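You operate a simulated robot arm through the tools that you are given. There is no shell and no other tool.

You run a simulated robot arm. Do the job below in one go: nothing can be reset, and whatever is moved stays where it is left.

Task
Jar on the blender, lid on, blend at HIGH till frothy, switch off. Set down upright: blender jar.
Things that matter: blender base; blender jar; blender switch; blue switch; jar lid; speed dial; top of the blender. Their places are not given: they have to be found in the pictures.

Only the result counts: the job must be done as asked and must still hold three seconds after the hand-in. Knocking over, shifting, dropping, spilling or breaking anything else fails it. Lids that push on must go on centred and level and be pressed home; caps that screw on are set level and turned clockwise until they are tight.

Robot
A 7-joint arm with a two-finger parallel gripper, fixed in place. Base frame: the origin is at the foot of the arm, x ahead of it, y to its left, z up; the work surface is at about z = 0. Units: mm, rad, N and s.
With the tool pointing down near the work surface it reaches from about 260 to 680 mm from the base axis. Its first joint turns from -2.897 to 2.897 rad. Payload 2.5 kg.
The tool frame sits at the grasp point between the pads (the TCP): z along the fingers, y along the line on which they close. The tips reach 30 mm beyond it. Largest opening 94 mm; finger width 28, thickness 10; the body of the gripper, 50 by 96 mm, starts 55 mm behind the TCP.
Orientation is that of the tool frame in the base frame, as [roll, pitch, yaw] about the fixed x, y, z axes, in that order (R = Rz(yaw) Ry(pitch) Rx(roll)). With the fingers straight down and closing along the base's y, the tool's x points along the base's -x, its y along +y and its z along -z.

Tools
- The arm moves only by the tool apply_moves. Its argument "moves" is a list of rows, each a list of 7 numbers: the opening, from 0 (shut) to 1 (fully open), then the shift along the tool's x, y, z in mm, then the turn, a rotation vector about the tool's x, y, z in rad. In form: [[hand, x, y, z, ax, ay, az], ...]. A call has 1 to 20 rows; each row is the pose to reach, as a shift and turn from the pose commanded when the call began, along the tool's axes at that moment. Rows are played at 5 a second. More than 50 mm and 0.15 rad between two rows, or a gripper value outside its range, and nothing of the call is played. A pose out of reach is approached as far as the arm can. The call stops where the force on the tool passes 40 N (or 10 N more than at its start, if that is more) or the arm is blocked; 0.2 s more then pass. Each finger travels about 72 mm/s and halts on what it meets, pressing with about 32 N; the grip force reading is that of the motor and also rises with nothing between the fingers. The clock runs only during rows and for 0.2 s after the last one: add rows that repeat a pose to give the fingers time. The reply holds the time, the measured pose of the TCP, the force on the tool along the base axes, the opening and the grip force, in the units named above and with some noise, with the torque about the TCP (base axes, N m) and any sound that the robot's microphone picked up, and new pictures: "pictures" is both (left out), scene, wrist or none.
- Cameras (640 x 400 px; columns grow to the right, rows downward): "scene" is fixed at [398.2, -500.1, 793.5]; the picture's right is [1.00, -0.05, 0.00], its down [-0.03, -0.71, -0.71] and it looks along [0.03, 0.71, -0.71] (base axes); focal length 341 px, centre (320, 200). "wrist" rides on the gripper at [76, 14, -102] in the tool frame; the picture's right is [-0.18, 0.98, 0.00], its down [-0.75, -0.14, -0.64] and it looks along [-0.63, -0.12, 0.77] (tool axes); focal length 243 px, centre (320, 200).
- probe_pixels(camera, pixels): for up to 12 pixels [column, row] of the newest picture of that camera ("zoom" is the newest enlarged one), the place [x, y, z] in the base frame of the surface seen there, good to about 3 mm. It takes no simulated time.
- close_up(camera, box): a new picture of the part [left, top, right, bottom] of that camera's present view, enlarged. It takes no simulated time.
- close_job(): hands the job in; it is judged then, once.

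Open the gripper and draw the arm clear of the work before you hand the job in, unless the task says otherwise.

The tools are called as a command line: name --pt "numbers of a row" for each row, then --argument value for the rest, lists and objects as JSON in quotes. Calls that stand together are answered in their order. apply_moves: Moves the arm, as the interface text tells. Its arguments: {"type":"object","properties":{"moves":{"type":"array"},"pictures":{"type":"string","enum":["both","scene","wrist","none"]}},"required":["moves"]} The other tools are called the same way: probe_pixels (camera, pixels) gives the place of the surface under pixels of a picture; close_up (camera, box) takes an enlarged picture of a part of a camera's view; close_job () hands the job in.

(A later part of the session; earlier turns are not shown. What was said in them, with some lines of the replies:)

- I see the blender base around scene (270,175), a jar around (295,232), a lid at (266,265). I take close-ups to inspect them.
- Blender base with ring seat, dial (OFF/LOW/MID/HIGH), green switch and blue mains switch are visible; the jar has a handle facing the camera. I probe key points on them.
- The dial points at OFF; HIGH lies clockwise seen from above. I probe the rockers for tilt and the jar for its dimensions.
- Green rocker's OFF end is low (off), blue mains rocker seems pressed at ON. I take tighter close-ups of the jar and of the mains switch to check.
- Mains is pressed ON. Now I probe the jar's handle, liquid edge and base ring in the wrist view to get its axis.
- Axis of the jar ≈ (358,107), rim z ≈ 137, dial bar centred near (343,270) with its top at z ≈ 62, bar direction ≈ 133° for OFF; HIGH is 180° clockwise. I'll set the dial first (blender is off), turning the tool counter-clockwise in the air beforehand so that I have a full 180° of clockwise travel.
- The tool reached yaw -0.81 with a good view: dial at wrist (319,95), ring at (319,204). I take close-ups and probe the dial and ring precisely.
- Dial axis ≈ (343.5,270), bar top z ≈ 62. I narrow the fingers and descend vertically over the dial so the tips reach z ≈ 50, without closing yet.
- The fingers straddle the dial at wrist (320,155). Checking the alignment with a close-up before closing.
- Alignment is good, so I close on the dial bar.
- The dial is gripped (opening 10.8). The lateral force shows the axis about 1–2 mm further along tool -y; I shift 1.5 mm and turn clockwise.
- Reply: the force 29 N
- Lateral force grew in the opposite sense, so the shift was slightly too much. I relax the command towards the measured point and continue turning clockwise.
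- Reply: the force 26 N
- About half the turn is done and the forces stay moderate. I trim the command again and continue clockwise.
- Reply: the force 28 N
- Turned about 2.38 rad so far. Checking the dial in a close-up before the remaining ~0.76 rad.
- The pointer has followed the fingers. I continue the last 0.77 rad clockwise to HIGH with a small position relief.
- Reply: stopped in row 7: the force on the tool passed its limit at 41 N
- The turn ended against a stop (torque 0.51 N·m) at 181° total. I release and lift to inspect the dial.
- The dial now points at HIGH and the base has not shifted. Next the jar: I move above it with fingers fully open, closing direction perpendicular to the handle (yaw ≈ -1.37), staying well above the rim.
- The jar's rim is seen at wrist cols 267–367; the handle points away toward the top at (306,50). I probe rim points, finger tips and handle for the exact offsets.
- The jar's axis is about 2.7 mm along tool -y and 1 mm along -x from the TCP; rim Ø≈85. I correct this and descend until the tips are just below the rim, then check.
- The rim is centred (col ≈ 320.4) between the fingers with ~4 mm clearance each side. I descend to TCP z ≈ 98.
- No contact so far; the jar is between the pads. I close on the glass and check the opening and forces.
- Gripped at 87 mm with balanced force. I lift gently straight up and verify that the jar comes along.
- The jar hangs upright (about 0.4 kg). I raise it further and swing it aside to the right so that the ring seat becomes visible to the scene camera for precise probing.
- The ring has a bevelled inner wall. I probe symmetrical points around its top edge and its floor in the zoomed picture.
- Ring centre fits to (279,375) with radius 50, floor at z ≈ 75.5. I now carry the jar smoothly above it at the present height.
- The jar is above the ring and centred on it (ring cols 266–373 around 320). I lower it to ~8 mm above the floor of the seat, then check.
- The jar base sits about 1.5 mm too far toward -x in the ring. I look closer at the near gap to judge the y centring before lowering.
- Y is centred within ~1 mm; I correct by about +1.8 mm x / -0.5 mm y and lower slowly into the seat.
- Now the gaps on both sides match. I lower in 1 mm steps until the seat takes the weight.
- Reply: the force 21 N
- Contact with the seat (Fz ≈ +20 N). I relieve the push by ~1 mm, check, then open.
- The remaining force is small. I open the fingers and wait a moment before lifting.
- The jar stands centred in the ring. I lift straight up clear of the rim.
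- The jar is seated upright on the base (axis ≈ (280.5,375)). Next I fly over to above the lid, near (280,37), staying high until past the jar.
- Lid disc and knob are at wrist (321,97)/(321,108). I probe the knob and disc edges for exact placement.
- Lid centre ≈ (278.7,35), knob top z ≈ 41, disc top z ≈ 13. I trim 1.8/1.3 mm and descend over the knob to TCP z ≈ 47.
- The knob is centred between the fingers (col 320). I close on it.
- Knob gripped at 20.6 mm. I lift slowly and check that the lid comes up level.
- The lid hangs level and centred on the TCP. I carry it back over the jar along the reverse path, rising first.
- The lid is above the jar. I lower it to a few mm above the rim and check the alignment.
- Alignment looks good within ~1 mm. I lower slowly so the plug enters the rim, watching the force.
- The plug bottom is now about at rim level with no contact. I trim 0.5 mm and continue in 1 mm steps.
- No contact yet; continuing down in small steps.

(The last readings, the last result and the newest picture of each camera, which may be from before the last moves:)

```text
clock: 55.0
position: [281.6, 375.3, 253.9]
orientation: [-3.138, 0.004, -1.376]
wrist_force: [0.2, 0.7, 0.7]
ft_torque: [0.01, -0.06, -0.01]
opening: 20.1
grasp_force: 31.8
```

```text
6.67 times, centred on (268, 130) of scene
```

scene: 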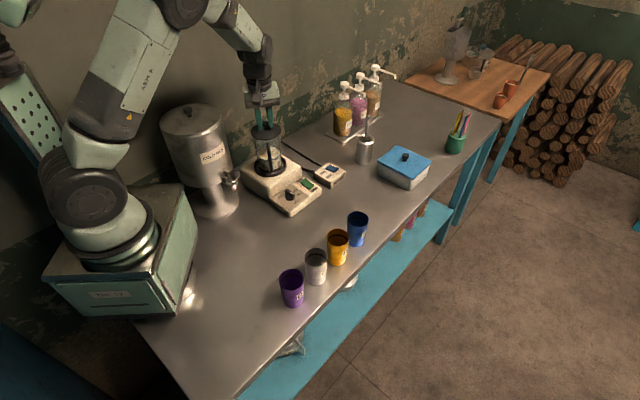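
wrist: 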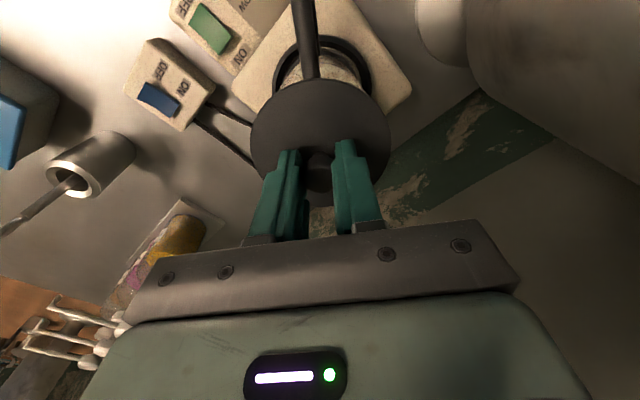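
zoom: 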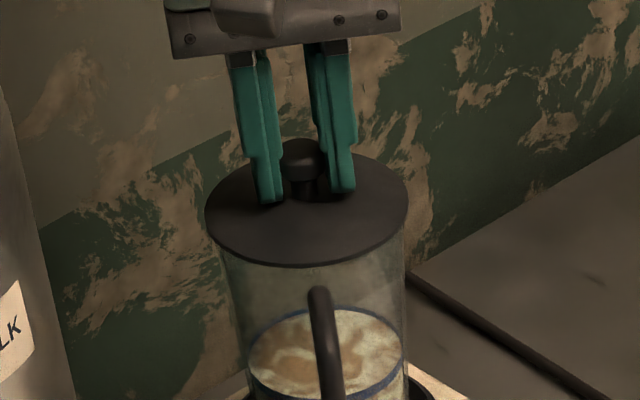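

The lid is about to reach the rim; slight contact begins. I continue in 0.7 mm steps to feel the seat.

apply_moves --pt "0 0 0 0.7 0 0 0" --pt "0 0 0 1.4 0 0 0" --pt "0 0 0 2.1 0 0 0" --pt "0 0 0 2.1 0 0 0" --pictures "none"

```text
clock: 56.0
position: [281.0, 375.5, 252.5]
orientation: [-3.137, 0.004, -1.376]
wrist_force: [-0.4, -1.5, 7.1]
ft_torque: [0.24, -0.03, -0.01]
opening: 20.2
grasp_force: 32.0
```

Fz rises to 7 N: the lid meets resistance. I push on a little further.

apply_moves --pt "0 0 0 0.7 0 0 0" --pt "0 0 0 1.4 0 0 0" --pt "0 0 0 2.1 0 0 0" --pt "0 0 0 2.1 0 0 0" --pictures "both"

close_up --camera "scene" --box '[236, 100, 300, 160]'

```text
clock: 57.1
position: [281.0, 374.6, 252.8]
orientation: [-3.136, 0.004, -1.377]
wrist_force: [-1.9, -2.2, 5.5]
ft_torque: [-0.11, 0.09, -0.02]
opening: 20.3
grasp_force: 32.0
stopped in row 4: the force on the tool passed its limit at 41 N (the readings are from after the stop); the commanded pose is now the measured one
```

scene: 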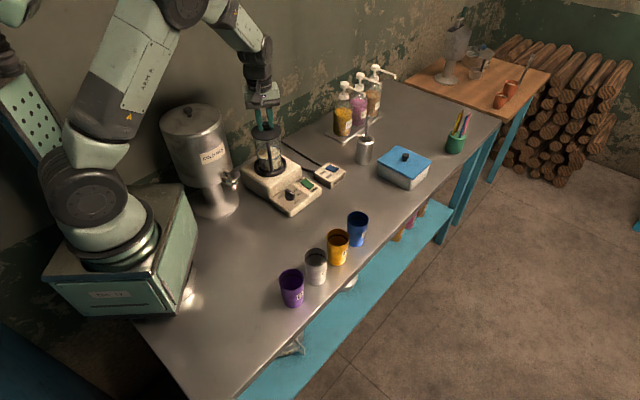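
wrist: 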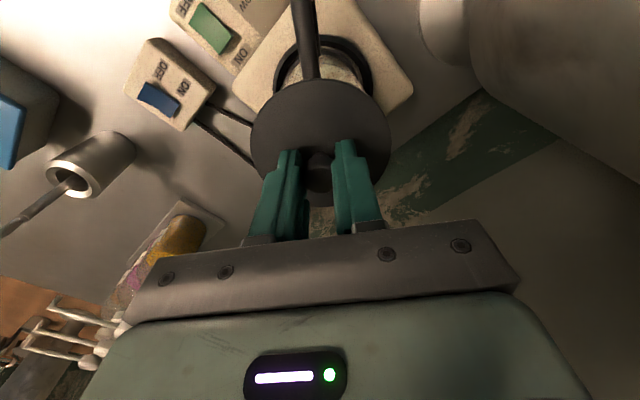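

```text
6.67 times, centred on (268, 130) of scene
```

zoom: 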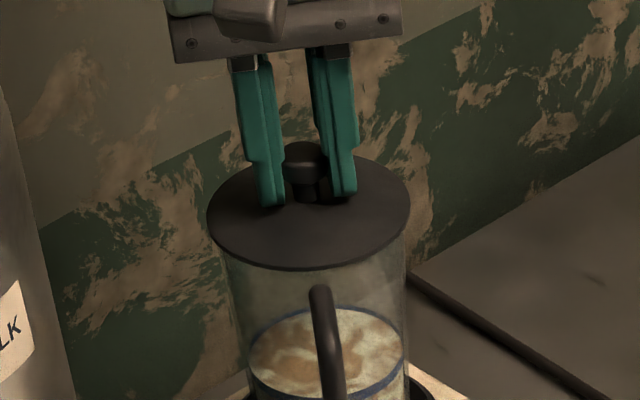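

The press ended at 41 N against a hard stop at the height expected for a seated lid. I zoom in on the lid/rim junction.

close_up --camera "scene" --box '[250, 120, 282, 145]'

probe_pixels --camera "scene" --pixels '[[252, 131], [281, 131], [266, 138], [258, 125], [275, 125], [262, 135], [270, 135], [276, 133]]'

probe_pixels --camera "wrist" --pixels '[[255, 130], [385, 130], [320, 85], [320, 203], [280, 100], [360, 100], [300, 85], [340, 85]]'

```text
16.00 times, centred on (266, 132) of scene
```

zoom: 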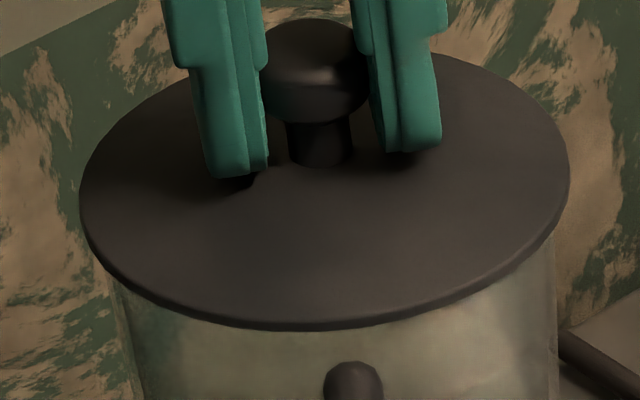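

```text
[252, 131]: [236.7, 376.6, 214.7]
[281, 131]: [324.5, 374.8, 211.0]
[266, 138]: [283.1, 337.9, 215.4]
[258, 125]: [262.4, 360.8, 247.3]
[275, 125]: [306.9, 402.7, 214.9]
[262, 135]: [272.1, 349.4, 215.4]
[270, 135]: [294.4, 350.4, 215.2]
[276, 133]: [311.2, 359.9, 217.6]
```

```text
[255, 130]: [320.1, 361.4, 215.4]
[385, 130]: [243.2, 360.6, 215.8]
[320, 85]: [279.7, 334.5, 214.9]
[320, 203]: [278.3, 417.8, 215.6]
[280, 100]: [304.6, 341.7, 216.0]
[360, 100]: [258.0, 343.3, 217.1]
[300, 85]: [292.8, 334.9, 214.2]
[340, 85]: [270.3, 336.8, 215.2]
```

The lid is level (z ≈ 215 all round) and centred on the rim. I release the knob and rise, then close the fingers above it for a confirming press.

apply_moves --pt "0.3 0 0 0 0 0 0" --pt "0.42 0 0 0 0 0 0" --pt "0.42 0 0 0 0 0 0" --pt "0.42 0 0 -8 0 0 0" --pt "0.42 0 0 -20 0 0 0" --pt "0.42 0 0 -36 0 0 0" --pt "0.42 0 0 -50 0 0 0" --pt "0.2 0 0 -50 0 0 0" --pt "0.0 0 0 -50 0 0 0" --pt "0.0 0 0 -50 0 0 0" --pictures "both"

close_up --camera "wrist" --box '[200, 20, 440, 220]'

close_up --camera "scene" --box '[230, 90, 310, 180]'

```text
clock: 59.3
position: [281.5, 375.2, 302.5]
orientation: [-3.137, 0.004, -1.374]
wrist_force: [1.3, 0.4, 0.4]
ft_torque: [0.0, 0.02, 0.0]
opening: 0.0
grasp_force: 31.7
```

scene: 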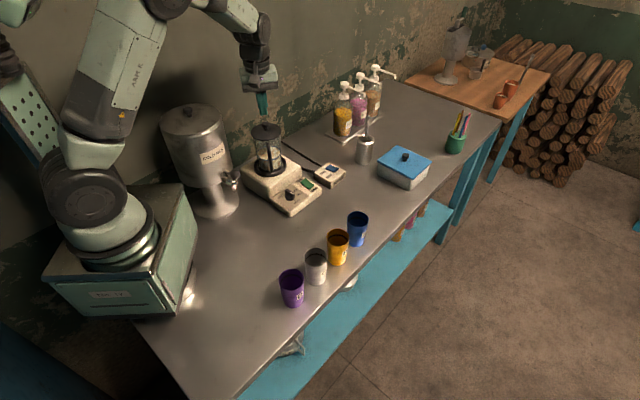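
wrist: 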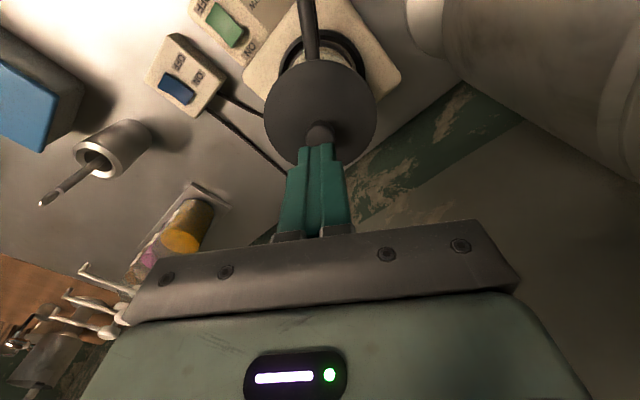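

```text
2.00 times, centred on (320, 120) of wrist
```

zoom: 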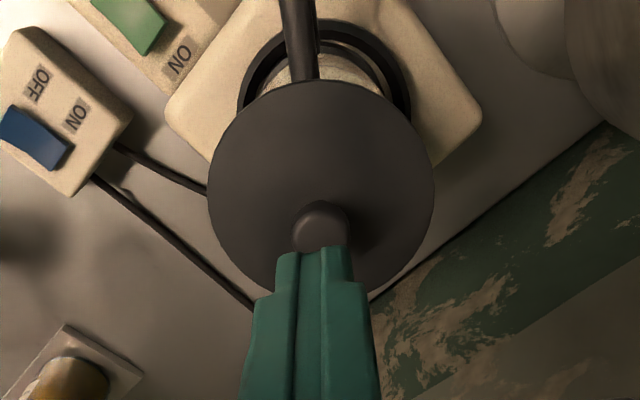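

```text
4.44 times, centred on (270, 135) of scene
```

zoom: 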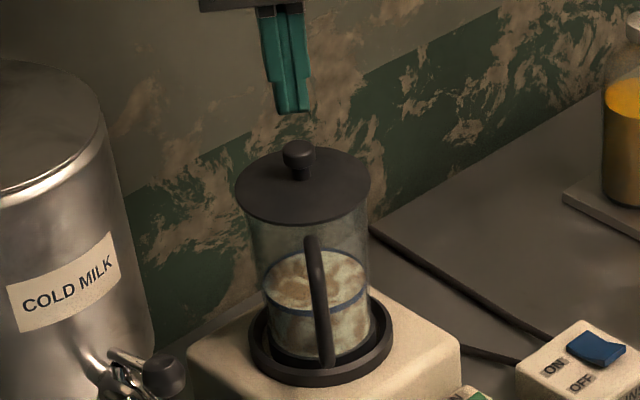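

Lid sits flat. I do the confirming press on the knob top: descend 27 mm, then in small steps.

apply_moves --pt "0 0 0 10 0 0 0" --pt "0 0 0 20 0 0 0" --pt "0 0 0 26 0 0 0" --pt "0 0 0 28 0 0 0" --pt "0 0 0 29 0 0 0" --pt "0 0 0 30 0 0 0" --pt "0 0 0 31 0 0 0" --pt "0 0 0 32 0 0 0" --pt "0 0 0 33 0 0 0" --pt "0 0 0 34 0 0 0" --pictures "none"

```text
clock: 61.2
position: [282.2, 375.8, 272.1]
orientation: [-3.134, 0.005, -1.375]
wrist_force: [-1.5, -2.8, 8.8]
ft_torque: [-0.13, 0.04, -0.01]
opening: 0.0
grasp_force: 31.7
stopped in row 9: the force on the tool passed its limit at 44 N (the readings are from after the stop); the commanded pose is now the measured one
```

The knob top stayed at z ≈ 242 under 44 N, so the lid is home. Now I rise and move to above the green switch's ON end near (384,341), with the camera side turned away from the jar.

apply_moves --pt "0 0 0 -15 0 0 0" --pt "0 0 0 -40 0 0 0" --pt "0 5 -9 -40 0 0 -0.05" --pt "0 15 -26 -40 0 0 -0.14" --pt "0 26 -45 -40 0 0 -0.24" --pt "0 37 -64 -30 0 0 -0.34" --pt "0 47 -81 -5 0 0 -0.43" --pt "0 54.2 -93.3 25 0 0 -0.491" --pt "0 54.2 -93.3 60 0 0 -0.491" --pt "0 54.2 -93.3 95 0 0 -0.491" --pt "0 54.2 -93.3 112 0 0 -0.491" --pt "0 54.2 -93.3 112 0 0 -0.491" --pictures "both"

close_up --camera "wrist" --box '[240, 60, 400, 180]'

```text
clock: 63.8
position: [385.8, 341.3, 158.0]
orientation: [-3.132, 0.001, -0.884]
wrist_force: [-0.6, 0.5, 0.9]
ft_torque: [-0.01, 0.0, 0.02]
opening: 0.0
grasp_force: 31.7
```

scene: 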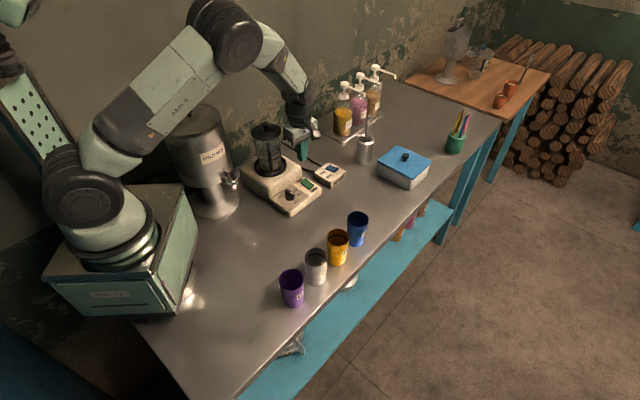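
wrist: 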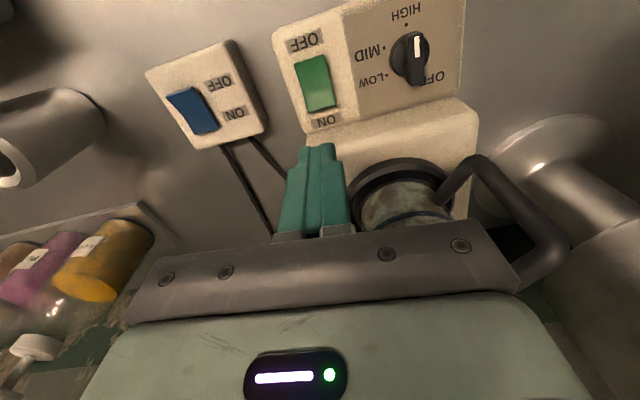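

```text
3.33 times, centred on (320, 120) of wrist
```

zoom: 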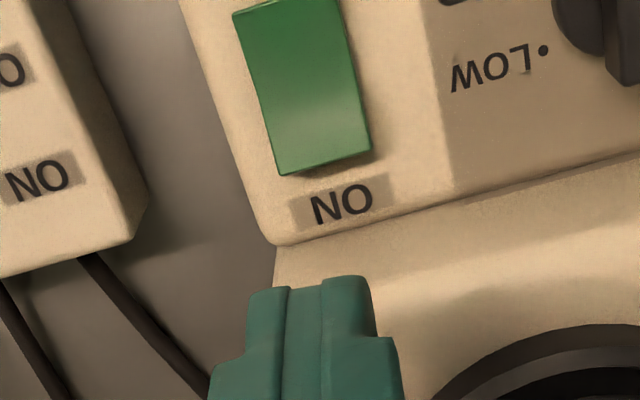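

I see the green rocker at wrist (316,83), its ON end toward the bottom at about (319,108). I probe its ends and the surrounding plate.

probe_pixels --camera "wrist" --pixels '[[307, 109], [320, 107], [331, 103], [319, 109], [316, 83], [312, 60], [311, 57], [300, 64], [323, 57], [326, 121], [316, 95], [313, 70]]'

close_up --camera "wrist" --box '[270, 30, 366, 130]'

```text
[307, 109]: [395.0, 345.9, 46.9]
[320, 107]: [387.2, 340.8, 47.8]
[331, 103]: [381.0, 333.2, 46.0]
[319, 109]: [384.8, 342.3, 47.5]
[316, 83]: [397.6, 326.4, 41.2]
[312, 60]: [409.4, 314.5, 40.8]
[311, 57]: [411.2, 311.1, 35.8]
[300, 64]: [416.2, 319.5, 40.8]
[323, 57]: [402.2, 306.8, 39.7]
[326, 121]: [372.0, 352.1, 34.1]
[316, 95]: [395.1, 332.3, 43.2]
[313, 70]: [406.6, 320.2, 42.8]
```

```text
4.00 times, centred on (318, 80) of wrist
```

zoom: 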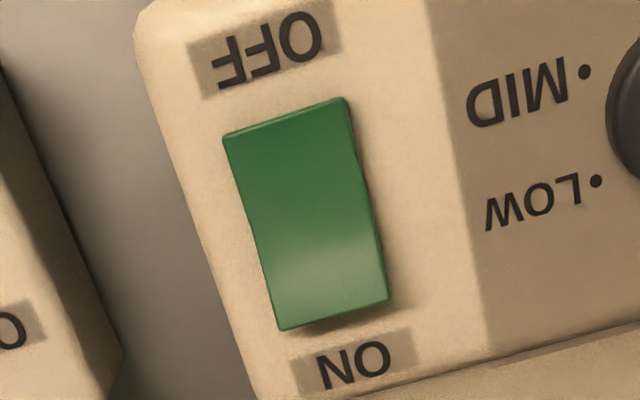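

ON end edge is at (386,341.5,47.5), which is under the TCP; the OFF end is at (410,312.5,40). I descend to just above the rocker.

apply_moves --pt "0 0 0 20 0 0 0" --pt "0 0 0 45 0 0 0" --pt "0 0 0 62 0 0 0" --pt "0 0 0 72 0 0 0" --pt "0 0 0 76 0 0 0" --pt "0 0 0 76 0 0 0" --pictures "both"

close_up --camera "wrist" --box '[240, 70, 400, 190]'

close_up --camera "scene" --box '[255, 130, 345, 210]'

```text
clock: 65.2
position: [384.7, 342.4, 84.0]
orientation: [-3.131, 0.0, -0.884]
wrist_force: [-0.5, 0.1, 0.2]
ft_torque: [0.0, -0.02, 0.01]
opening: 0.0
grasp_force: 32.1
```

scene: 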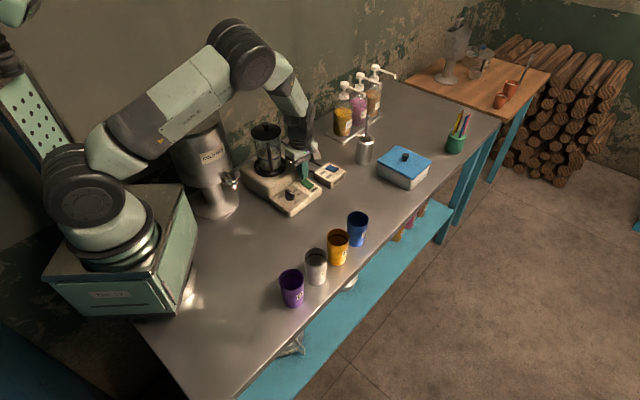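
wrist: 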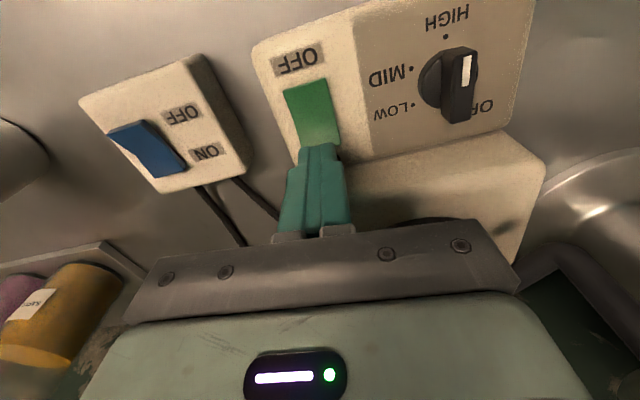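

```text
3.33 times, centred on (320, 130) of wrist
```

zoom: 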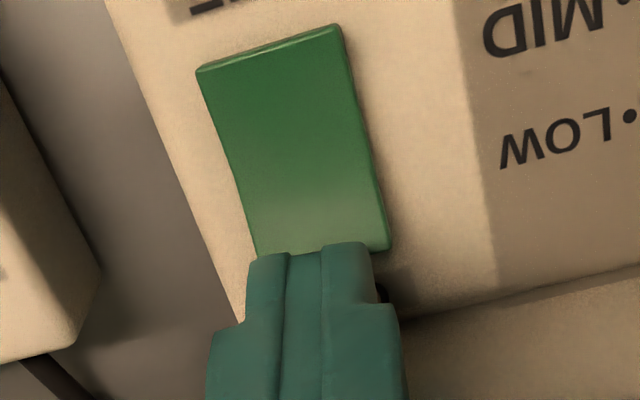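

```text
5.00 times, centred on (300, 170) of scene
```

zoom: 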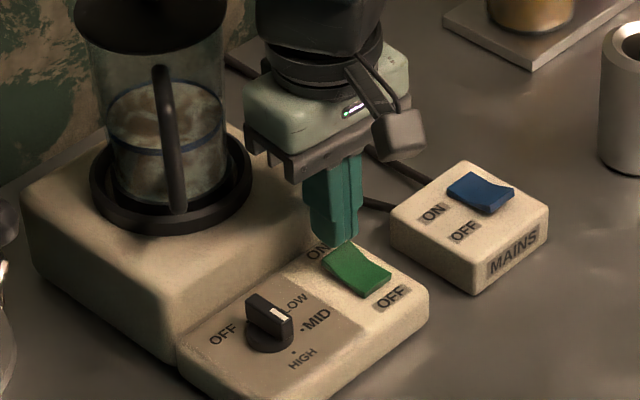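

The fingertip covers the last ~10 mm of the ON end. I shift 2 mm toward the middle and press down in small steps, listening for the motor.

apply_moves --pt "0 2 0 2 0 0 0" --pt "0 2 0 4 0 0 0" --pt "0 2 0 6 0 0 0" --pt "0 2 0 7.5 0 0 0" --pt "0 2 0 9 0 0 0" --pt "0 2 0 10.5 0 0 0" --pt "0 2 0 12 0 0 0" --pictures "none"

```text
clock: 66.8
position: [387.2, 340.3, 73.2]
orientation: [-3.131, 0.0, -0.887]
wrist_force: [-10.4, -6.7, 26.7]
ft_torque: [-0.51, 0.04, -0.1]
opening: 0.0
grasp_force: 31.9
```

The tip presses with 27 N at z ≈ 73, no sound yet. I look before pressing further.

close_up --camera "wrist" --box '[240, 70, 400, 190]'

close_up --camera "scene" --box '[275, 150, 335, 200]'

```text
3.33 times, centred on (320, 130) of wrist
```

zoom: 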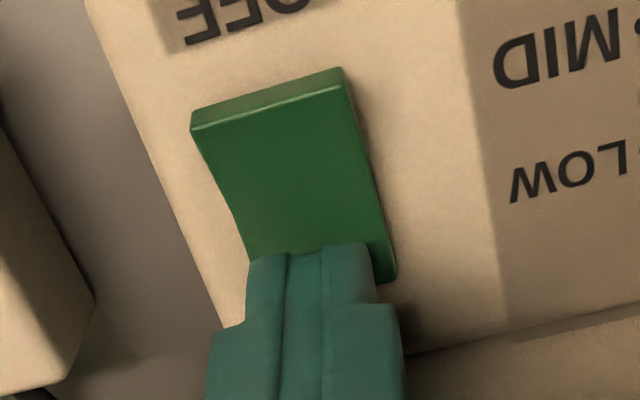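

```text
8.00 times, centred on (305, 175) of scene
```

zoom: 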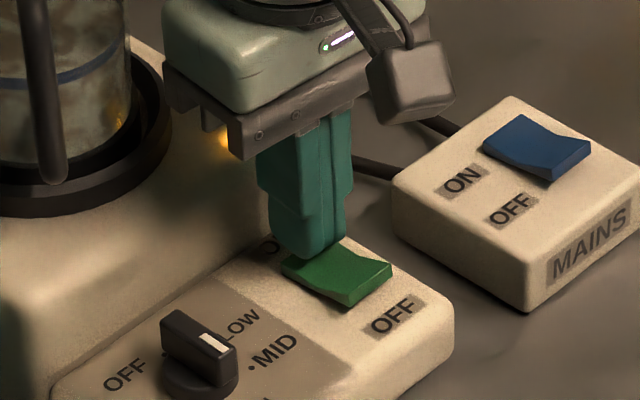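

The rocker has flipped (OFF end now raised) and an orange glow appears beside the jar. I lift the tip off and watch and listen.

apply_moves --pt "0 0 0 -5 0 0 0" --pt "0 0 0 -20 0 0 0" --pt "0 0 0 -40 0 0 0" --pictures "both"

close_up --camera "scene" --box '[235, 110, 335, 210]'

```text
clock: 67.6
position: [386.8, 340.5, 111.5]
orientation: [-3.131, -0.001, -0.886]
wrist_force: [-0.4, 0.4, -0.2]
ft_torque: [0.04, 0.03, -0.04]
opening: 0.0
grasp_force: 32.1
```

scene: 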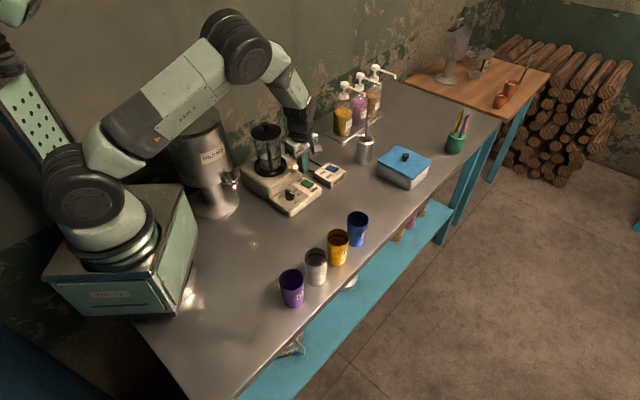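
wrist: 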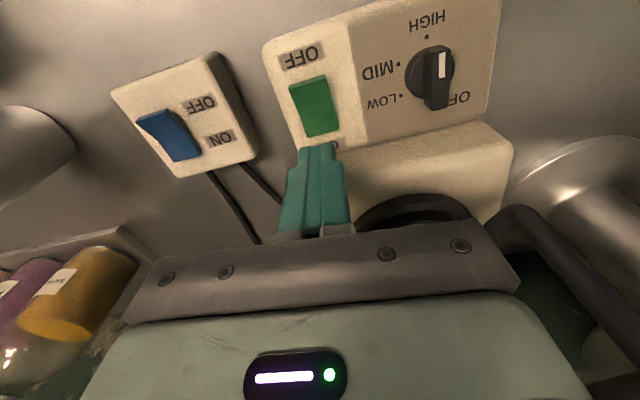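

```text
4.00 times, centred on (285, 160) of scene
```

zoom: 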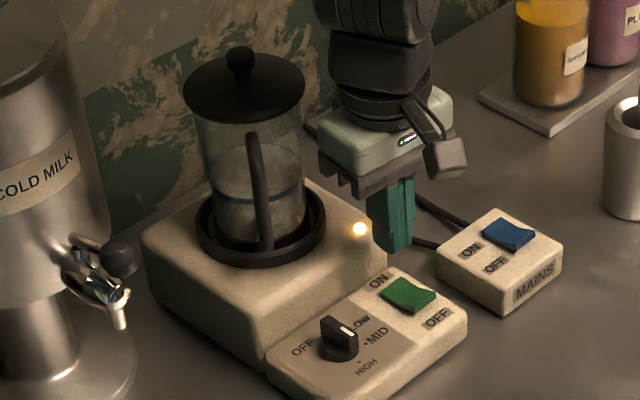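

The lamp on the base is lit. I zoom on the jar's contents and pass some time to see how it changes.

close_up --camera "scene" --box '[248, 120, 296, 180]'

apply_moves --pt "0 0 0 0 0 0 0" --pt "0 0 0 0 0 0 0" --pt "0 0 0 0 0 0 0" --pt "0 0 0 0 0 0 0" --pictures "both"

close_up --camera "scene" --box '[248, 120, 296, 180]'

```text
6.67 times, centred on (272, 150) of scene
```

zoom: 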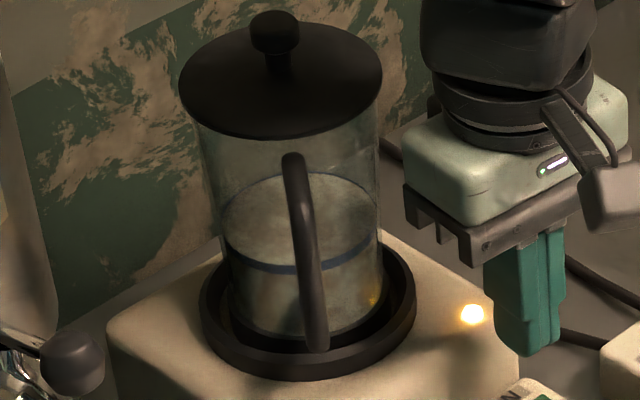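

```text
clock: 68.6
position: [387.4, 340.3, 111.8]
orientation: [-3.132, 0.0, -0.885]
wrist_force: [1.0, 0.3, -0.5]
ft_torque: [0.02, -0.04, -0.03]
opening: 0.0
grasp_force: 32.0
```

scene: 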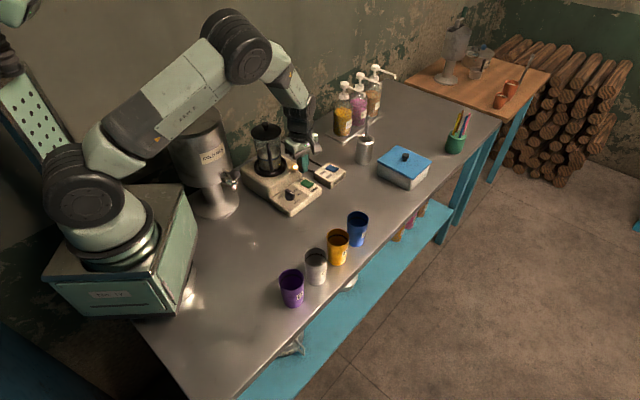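
wrist: 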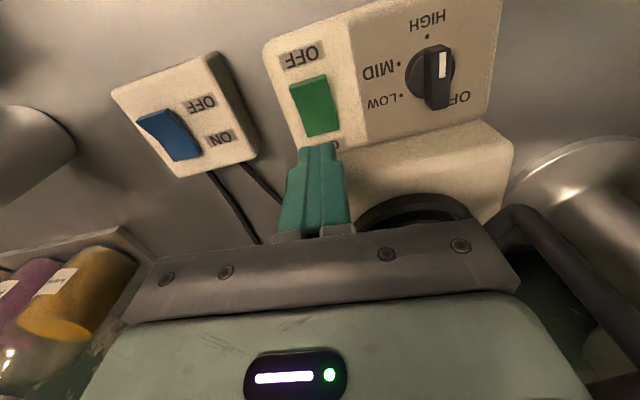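

```text
6.67 times, centred on (272, 150) of scene
```

zoom: 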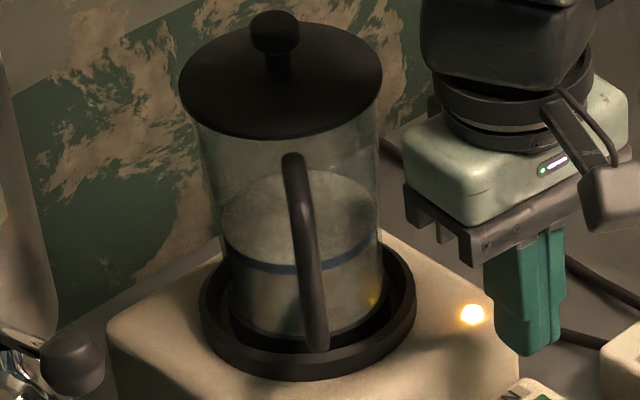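

The contents have become uniform and the surface is rising above the blue line. I wait in 1 s steps, watching it.

apply_moves --pt "0 0 0 0 0 0 0" --pt "0 0 0 0 0 0 0" --pt "0 0 0 0 0 0 0" --pt "0 0 0 0 0 0 0" --pt "0 0 0 0 0 0 0" --pictures "scene"

close_up --camera "scene" --box '[254, 138, 286, 172]'

```text
clock: 69.8
position: [386.6, 340.2, 111.5]
orientation: [-3.132, -0.001, -0.886]
wrist_force: [-0.1, 0.3, -0.6]
ft_torque: [0.0, -0.01, 0.0]
opening: 0.2
grasp_force: 32.3
```

scene: 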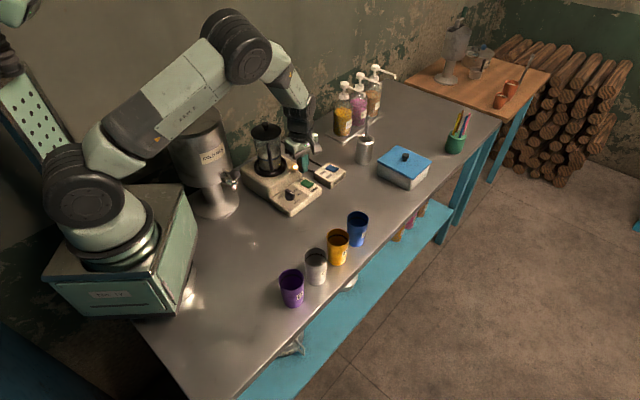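

```text
11.76 times, centred on (270, 155) of scene
```

zoom: 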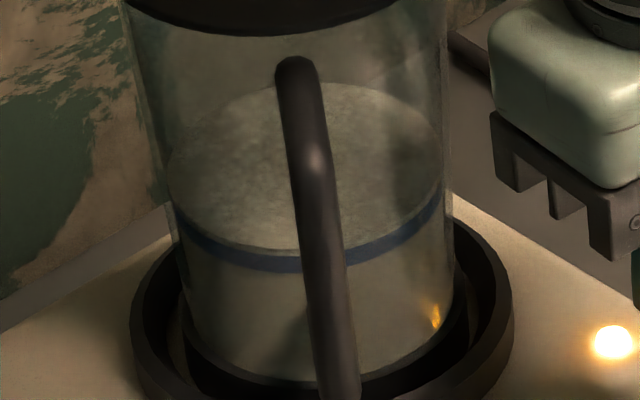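

The surface rises and gets a foamy texture. I wait another 1.4 s and compare.

apply_moves --pt "0 0 0 0 0 0 0" --pt "0 0 0 0 0 0 0" --pt "0 0 0 0 0 0 0" --pt "0 0 0 0 0 0 0" --pt "0 0 0 0 0 0 0" --pt "0 0 0 0 0 0 0" --pictures "scene"

close_up --camera "scene" --box '[254, 138, 286, 172]'

probe_pixels --camera "scene" --pixels '[[262, 153], [276, 153], [265, 150], [275, 150], [261, 157], [277, 157]]'

```text
clock: 71.2
position: [385.7, 340.0, 112.0]
orientation: [-3.131, 0.001, -0.885]
wrist_force: [-0.4, 0.3, 0.3]
ft_torque: [-0.01, 0.02, -0.01]
opening: 0.0
grasp_force: 32.5
```

scene: 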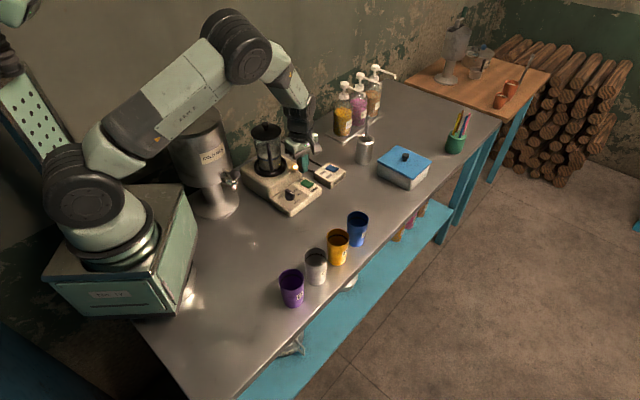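

```text
11.76 times, centred on (270, 155) of scene
```

zoom: 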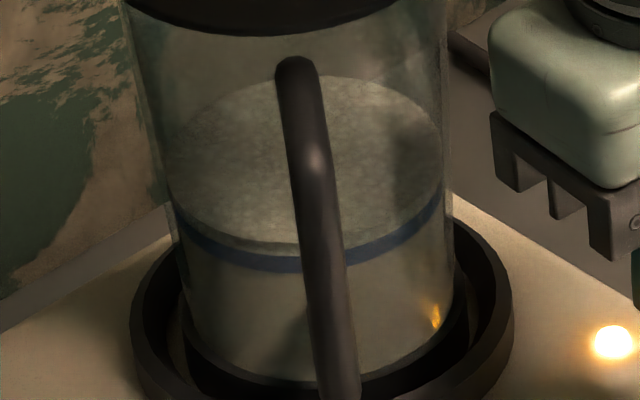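

```text
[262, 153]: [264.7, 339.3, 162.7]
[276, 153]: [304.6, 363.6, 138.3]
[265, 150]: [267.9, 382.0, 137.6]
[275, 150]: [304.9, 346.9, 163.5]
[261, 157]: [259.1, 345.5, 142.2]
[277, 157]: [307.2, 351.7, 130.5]
```

The surface is at z ≈ 138, growing foam on top. I keep waiting, another 2 s.

apply_moves --pt "0 0 0 0 0 0 0" --pt "0 0 0 0 0 0 0" --pt "0 0 0 0 0 0 0" --pt "0 0 0 0 0 0 0" --pt "0 0 0 0 0 0 0" --pt "0 0 0 0 0 0 0" --pt "0 0 0 0 0 0 0" --pt "0 0 0 0 0 0 0" --pt "0 0 0 0 0 0 0" --pictures "scene"

close_up --camera "scene" --box '[254, 138, 286, 172]'

probe_pixels --camera "scene" --pixels '[[262, 153], [276, 153], [265, 150], [275, 150], [263, 151], [273, 155]]'

```text
clock: 73.2
position: [386.3, 340.7, 112.7]
orientation: [-3.131, 0.0, -0.884]
wrist_force: [0.3, 0.6, -0.2]
ft_torque: [0.01, 0.0, -0.02]
opening: 0.3
grasp_force: 31.9
```

scene: 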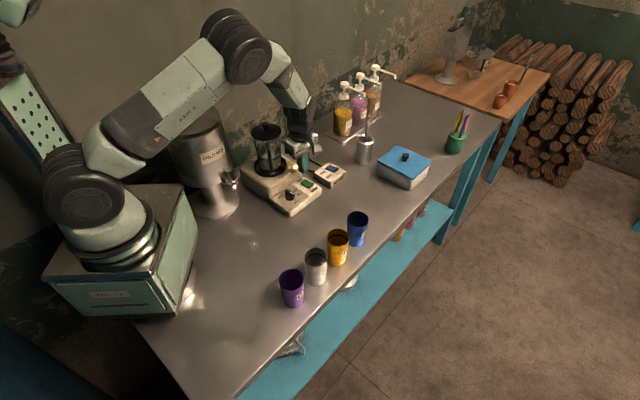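

```text
11.76 times, centred on (270, 155) of scene
```

zoom: 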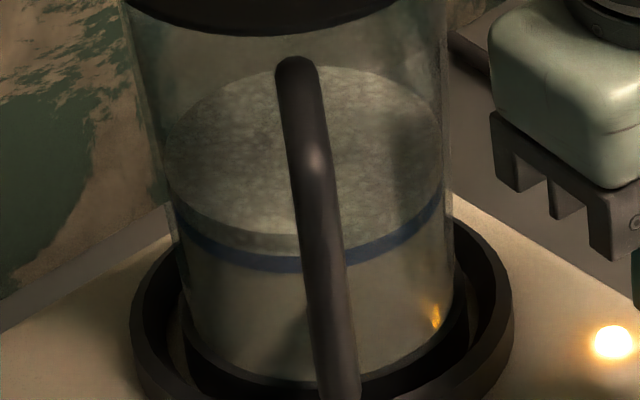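

```text
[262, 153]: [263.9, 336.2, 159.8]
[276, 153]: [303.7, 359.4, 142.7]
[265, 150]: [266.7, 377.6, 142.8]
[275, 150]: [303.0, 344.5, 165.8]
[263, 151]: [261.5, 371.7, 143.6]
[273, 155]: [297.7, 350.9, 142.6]
```

Foam texture is now visible and the surface is at z ≈ 143. I continue to see whether it is still growing.

apply_moves --pt "0 0 0 0 0 0 0" --pt "0 0 0 0 0 0 0" --pt "0 0 0 0 0 0 0" --pt "0 0 0 0 0 0 0" --pt "0 0 0 0 0 0 0" --pt "0 0 0 0 0 0 0" --pt "0 0 0 0 0 0 0" --pt "0 0 0 0 0 0 0" --pt "0 0 0 0 0 0 0" --pictures "scene"

close_up --camera "scene" --box '[254, 138, 286, 172]'

probe_pixels --camera "scene" --pixels '[[262, 153], [276, 153], [265, 150], [275, 150], [263, 151], [273, 155]]'

```text
clock: 75.2
position: [387.3, 340.5, 111.2]
orientation: [-3.131, 0.0, -0.885]
wrist_force: [0.4, -0.1, 0.0]
ft_torque: [-0.03, 0.0, 0.02]
opening: 0.0
grasp_force: 32.0
```

scene: 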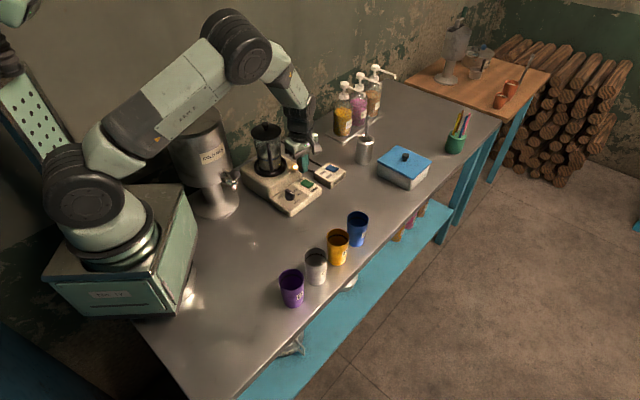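

```text
11.76 times, centred on (270, 155) of scene
```

zoom: 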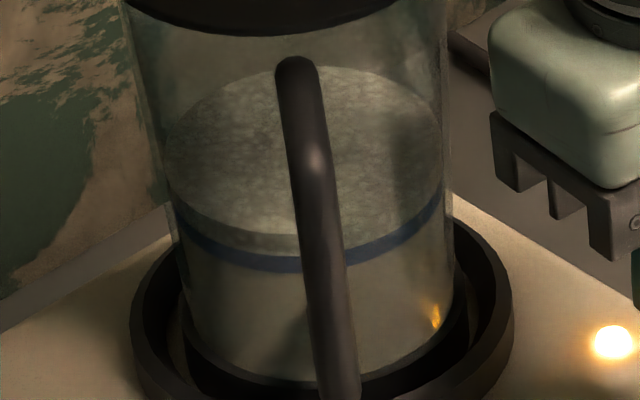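

```text
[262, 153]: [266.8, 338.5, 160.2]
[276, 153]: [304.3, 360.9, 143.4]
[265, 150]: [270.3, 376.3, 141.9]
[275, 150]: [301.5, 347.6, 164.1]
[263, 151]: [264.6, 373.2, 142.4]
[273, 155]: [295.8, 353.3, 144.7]
```

The foam has stopped growing (z ≈ 143) and is clearly frothy. I move 38 mm along the rocker to above the raised OFF end.

apply_moves --pt "0 13 0 0 0 0 0" --pt "0 28 0 0 0 0 0" --pt "0 38 0 5 0 0 0" --pt "0 38 0 18 0 0 0" --pt "0 38 0 27 0 0 0" --pt "0 38 0 27 0 0 0" --pictures "both"

close_up --camera "wrist" --box '[240, 90, 400, 210]'

close_up --camera "scene" --box '[275, 150, 345, 210]'

```text
clock: 76.6
position: [410.5, 311.8, 85.9]
orientation: [-3.13, 0.0, -0.885]
wrist_force: [-0.1, 0.2, -0.2]
ft_torque: [0.01, 0.02, -0.01]
opening: 0.0
grasp_force: 31.9
```

scene: 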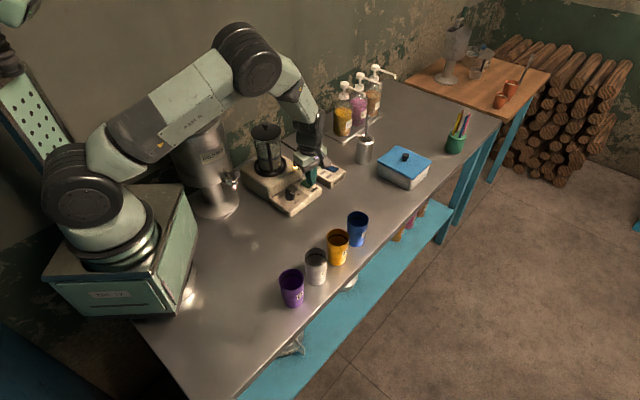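
wrist: 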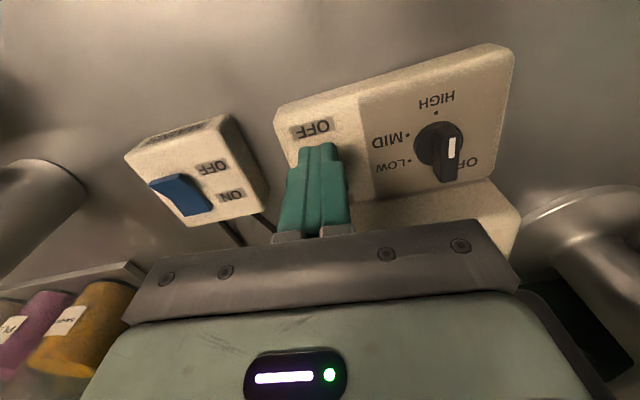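

```text
3.33 times, centred on (320, 150) of wrist
```

zoom: 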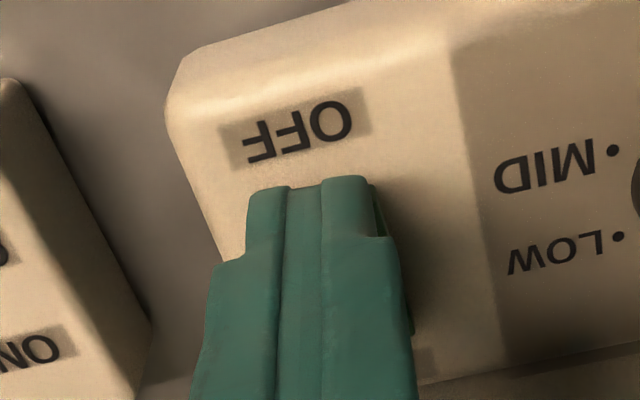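

```text
6.67 times, centred on (310, 180) of scene
```

zoom: 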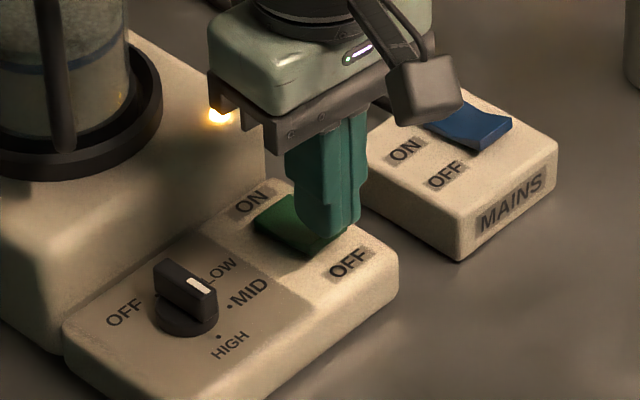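

The tip stands over the OFF end. I press down in small steps as before.

apply_moves --pt "0 1.5 0 3 0 0 0" --pt "0 1.5 0 6 0 0 0" --pt "0 1.5 0 8 0 0 0" --pt "0 1.5 0 9.5 0 0 0" --pt "0 1.5 0 11 0 0 0" --pt "0 1.5 0 12.3 0 0 0" --pt "0 1.5 0 13.3 0 0 0" --pictures "scene"

close_up --camera "scene" --box '[275, 150, 345, 210]'

```text
clock: 78.2
position: [412.1, 310.0, 71.9]
orientation: [-3.131, -0.001, -0.885]
wrist_force: [-7.7, -6.6, 20.5]
ft_torque: [0.0, 0.44, 0.11]
opening: 0.0
grasp_force: 32.0
```

scene: 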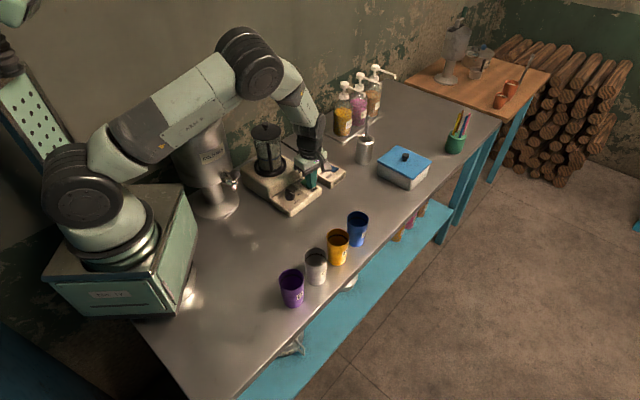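

```text
6.67 times, centred on (310, 180) of scene
```

zoom: 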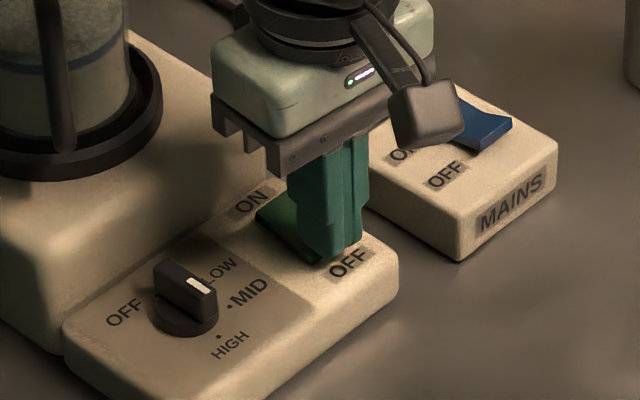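

The glow has vanished and the ON end rises: it has switched off. I lift straight up to verify.

apply_moves --pt "0 0 0 -5 0 0 0" --pt "0 0 0 -20 0 0 0" --pt "0 0 0 -50 0 0 0" --pt "0 0 0 -90 0 0 0" --pt "0 0 0 -130 0 0 0" --pt "0 0 0 -170 0 0 0" --pt "0 0 0 -210 0 0 0" --pictures "both"

close_up --camera "scene" --box '[235, 110, 345, 210]'

close_up --camera "wrist" --box '[220, 20, 480, 180]'

```text
clock: 79.8
position: [410.5, 309.8, 282.5]
orientation: [-3.131, 0.002, -0.886]
wrist_force: [0.0, 0.6, -0.9]
ft_torque: [0.03, 0.01, 0.03]
opening: 0.0
grasp_force: 32.1
```

scene: 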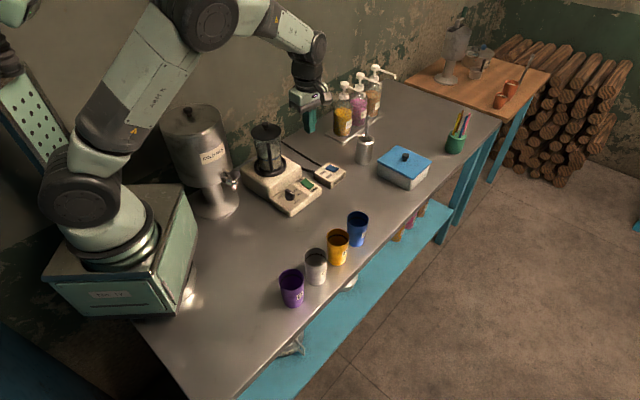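
wrist: 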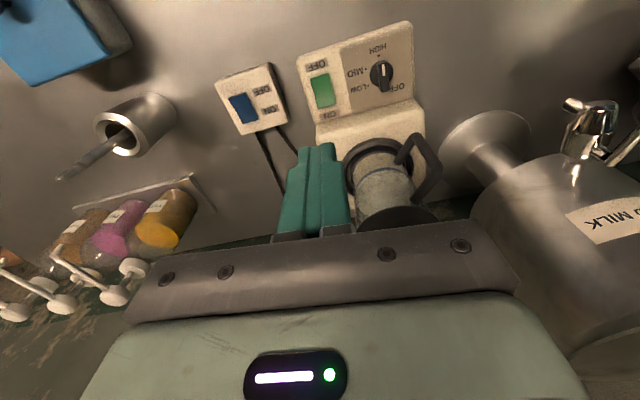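

```text
4.00 times, centred on (290, 160) of scene
```

zoom: 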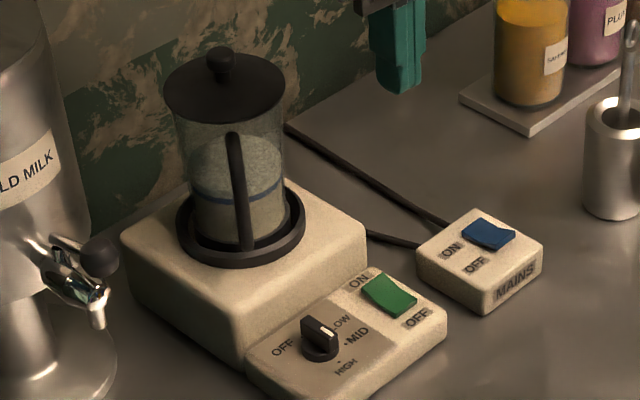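

```text
2.46 times, centred on (350, 100) of wrist
```

zoom: 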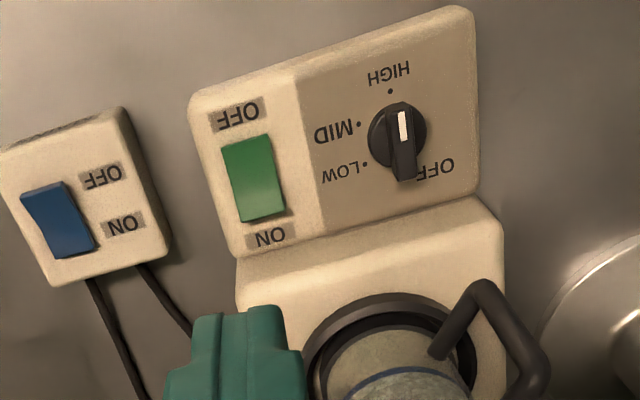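

Lamp is out, the rocker is back at OFF, lid and jar are in place with froth above the blue line. I open the gripper and draw the arm clear.

apply_moves --pt "0.2 10 6 -15 0 0 0" --pt "0.5 28 18 -32 0 0 0" --pt "0.8 48 31 -52 0 0 0" --pt "1.0 66 43 -70 0 0 0" --pt "1.0 76 49 -80 0 0 0" --pt "1.0 76 49 -80 0 0 0" --pictures "both"

close_up --camera "scene" --box '[235, 110, 345, 210]'

close_up --camera "scene" --box '[248, 118, 288, 150]'

```text
clock: 81.2
position: [418.9, 218.9, 361.1]
orientation: [-3.132, 0.0, -0.885]
wrist_force: [0.1, -0.1, 0.8]
ft_torque: [0.03, -0.02, -0.02]
opening: 93.7
grasp_force: 0.0
```

scene: 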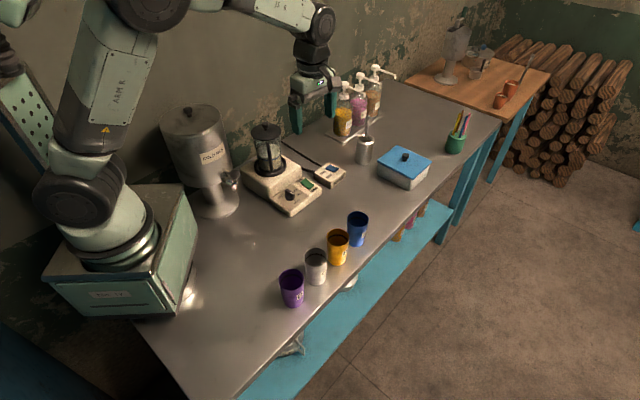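
wrist: 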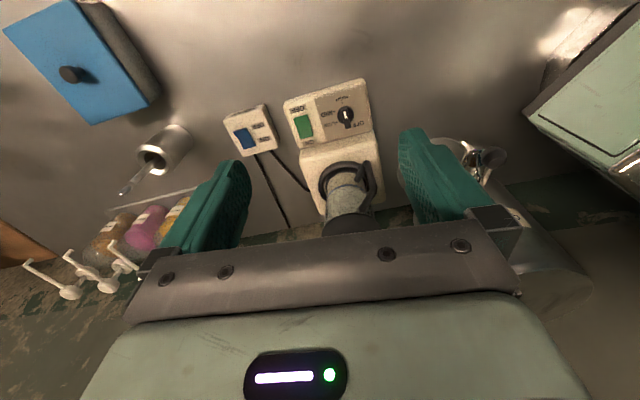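

```text
4.00 times, centred on (290, 160) of scene
```

zoom: 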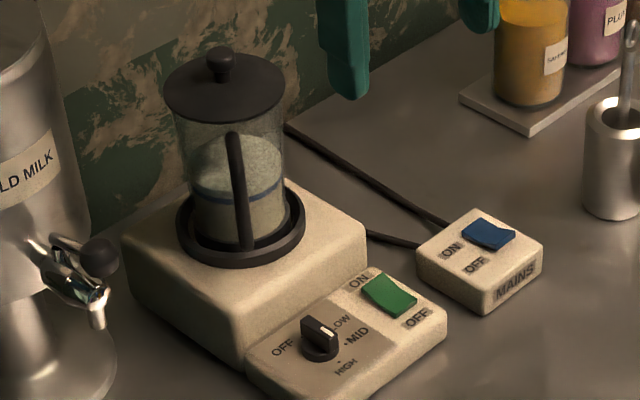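

```text
12.50 times, centred on (268, 134) of scene
```

zoom: 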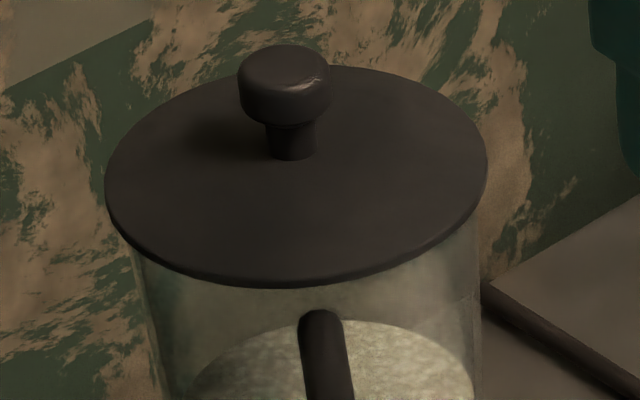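

The jar stands upright on the base with the lid level and the drink frothy; the rocker is at OFF, the lamp is out, and nothing else has moved. The gripper is open and the arm is clear, so I hand the job in.

close_job

```text
The job is handed in.
```

The jar is on the blender with the lid pressed on. The drink was blended at HIGH for about 12 seconds, until the froth stopped rising, and the blender is switched off.

- **Jar:** it stands upright and centred in the ring on top of the blender. I took "set down upright" to mean leaving it there, so I did not move it back to the table.
- **Lid:** it sits level and centred. A second press of 44 N on the knob did not move it any further.
- **Switches:** the green switch is at OFF and the lamp on the base is out. The dial is still at HIGH, and I left the blue mains switch on, as I found it.
- **Surroundings:** the pictures show nothing else moved or spilled. The gripper is open and the arm is clear of the work.

The job is handed in, but the reply gave no verdict, so I don't know how it was judged.
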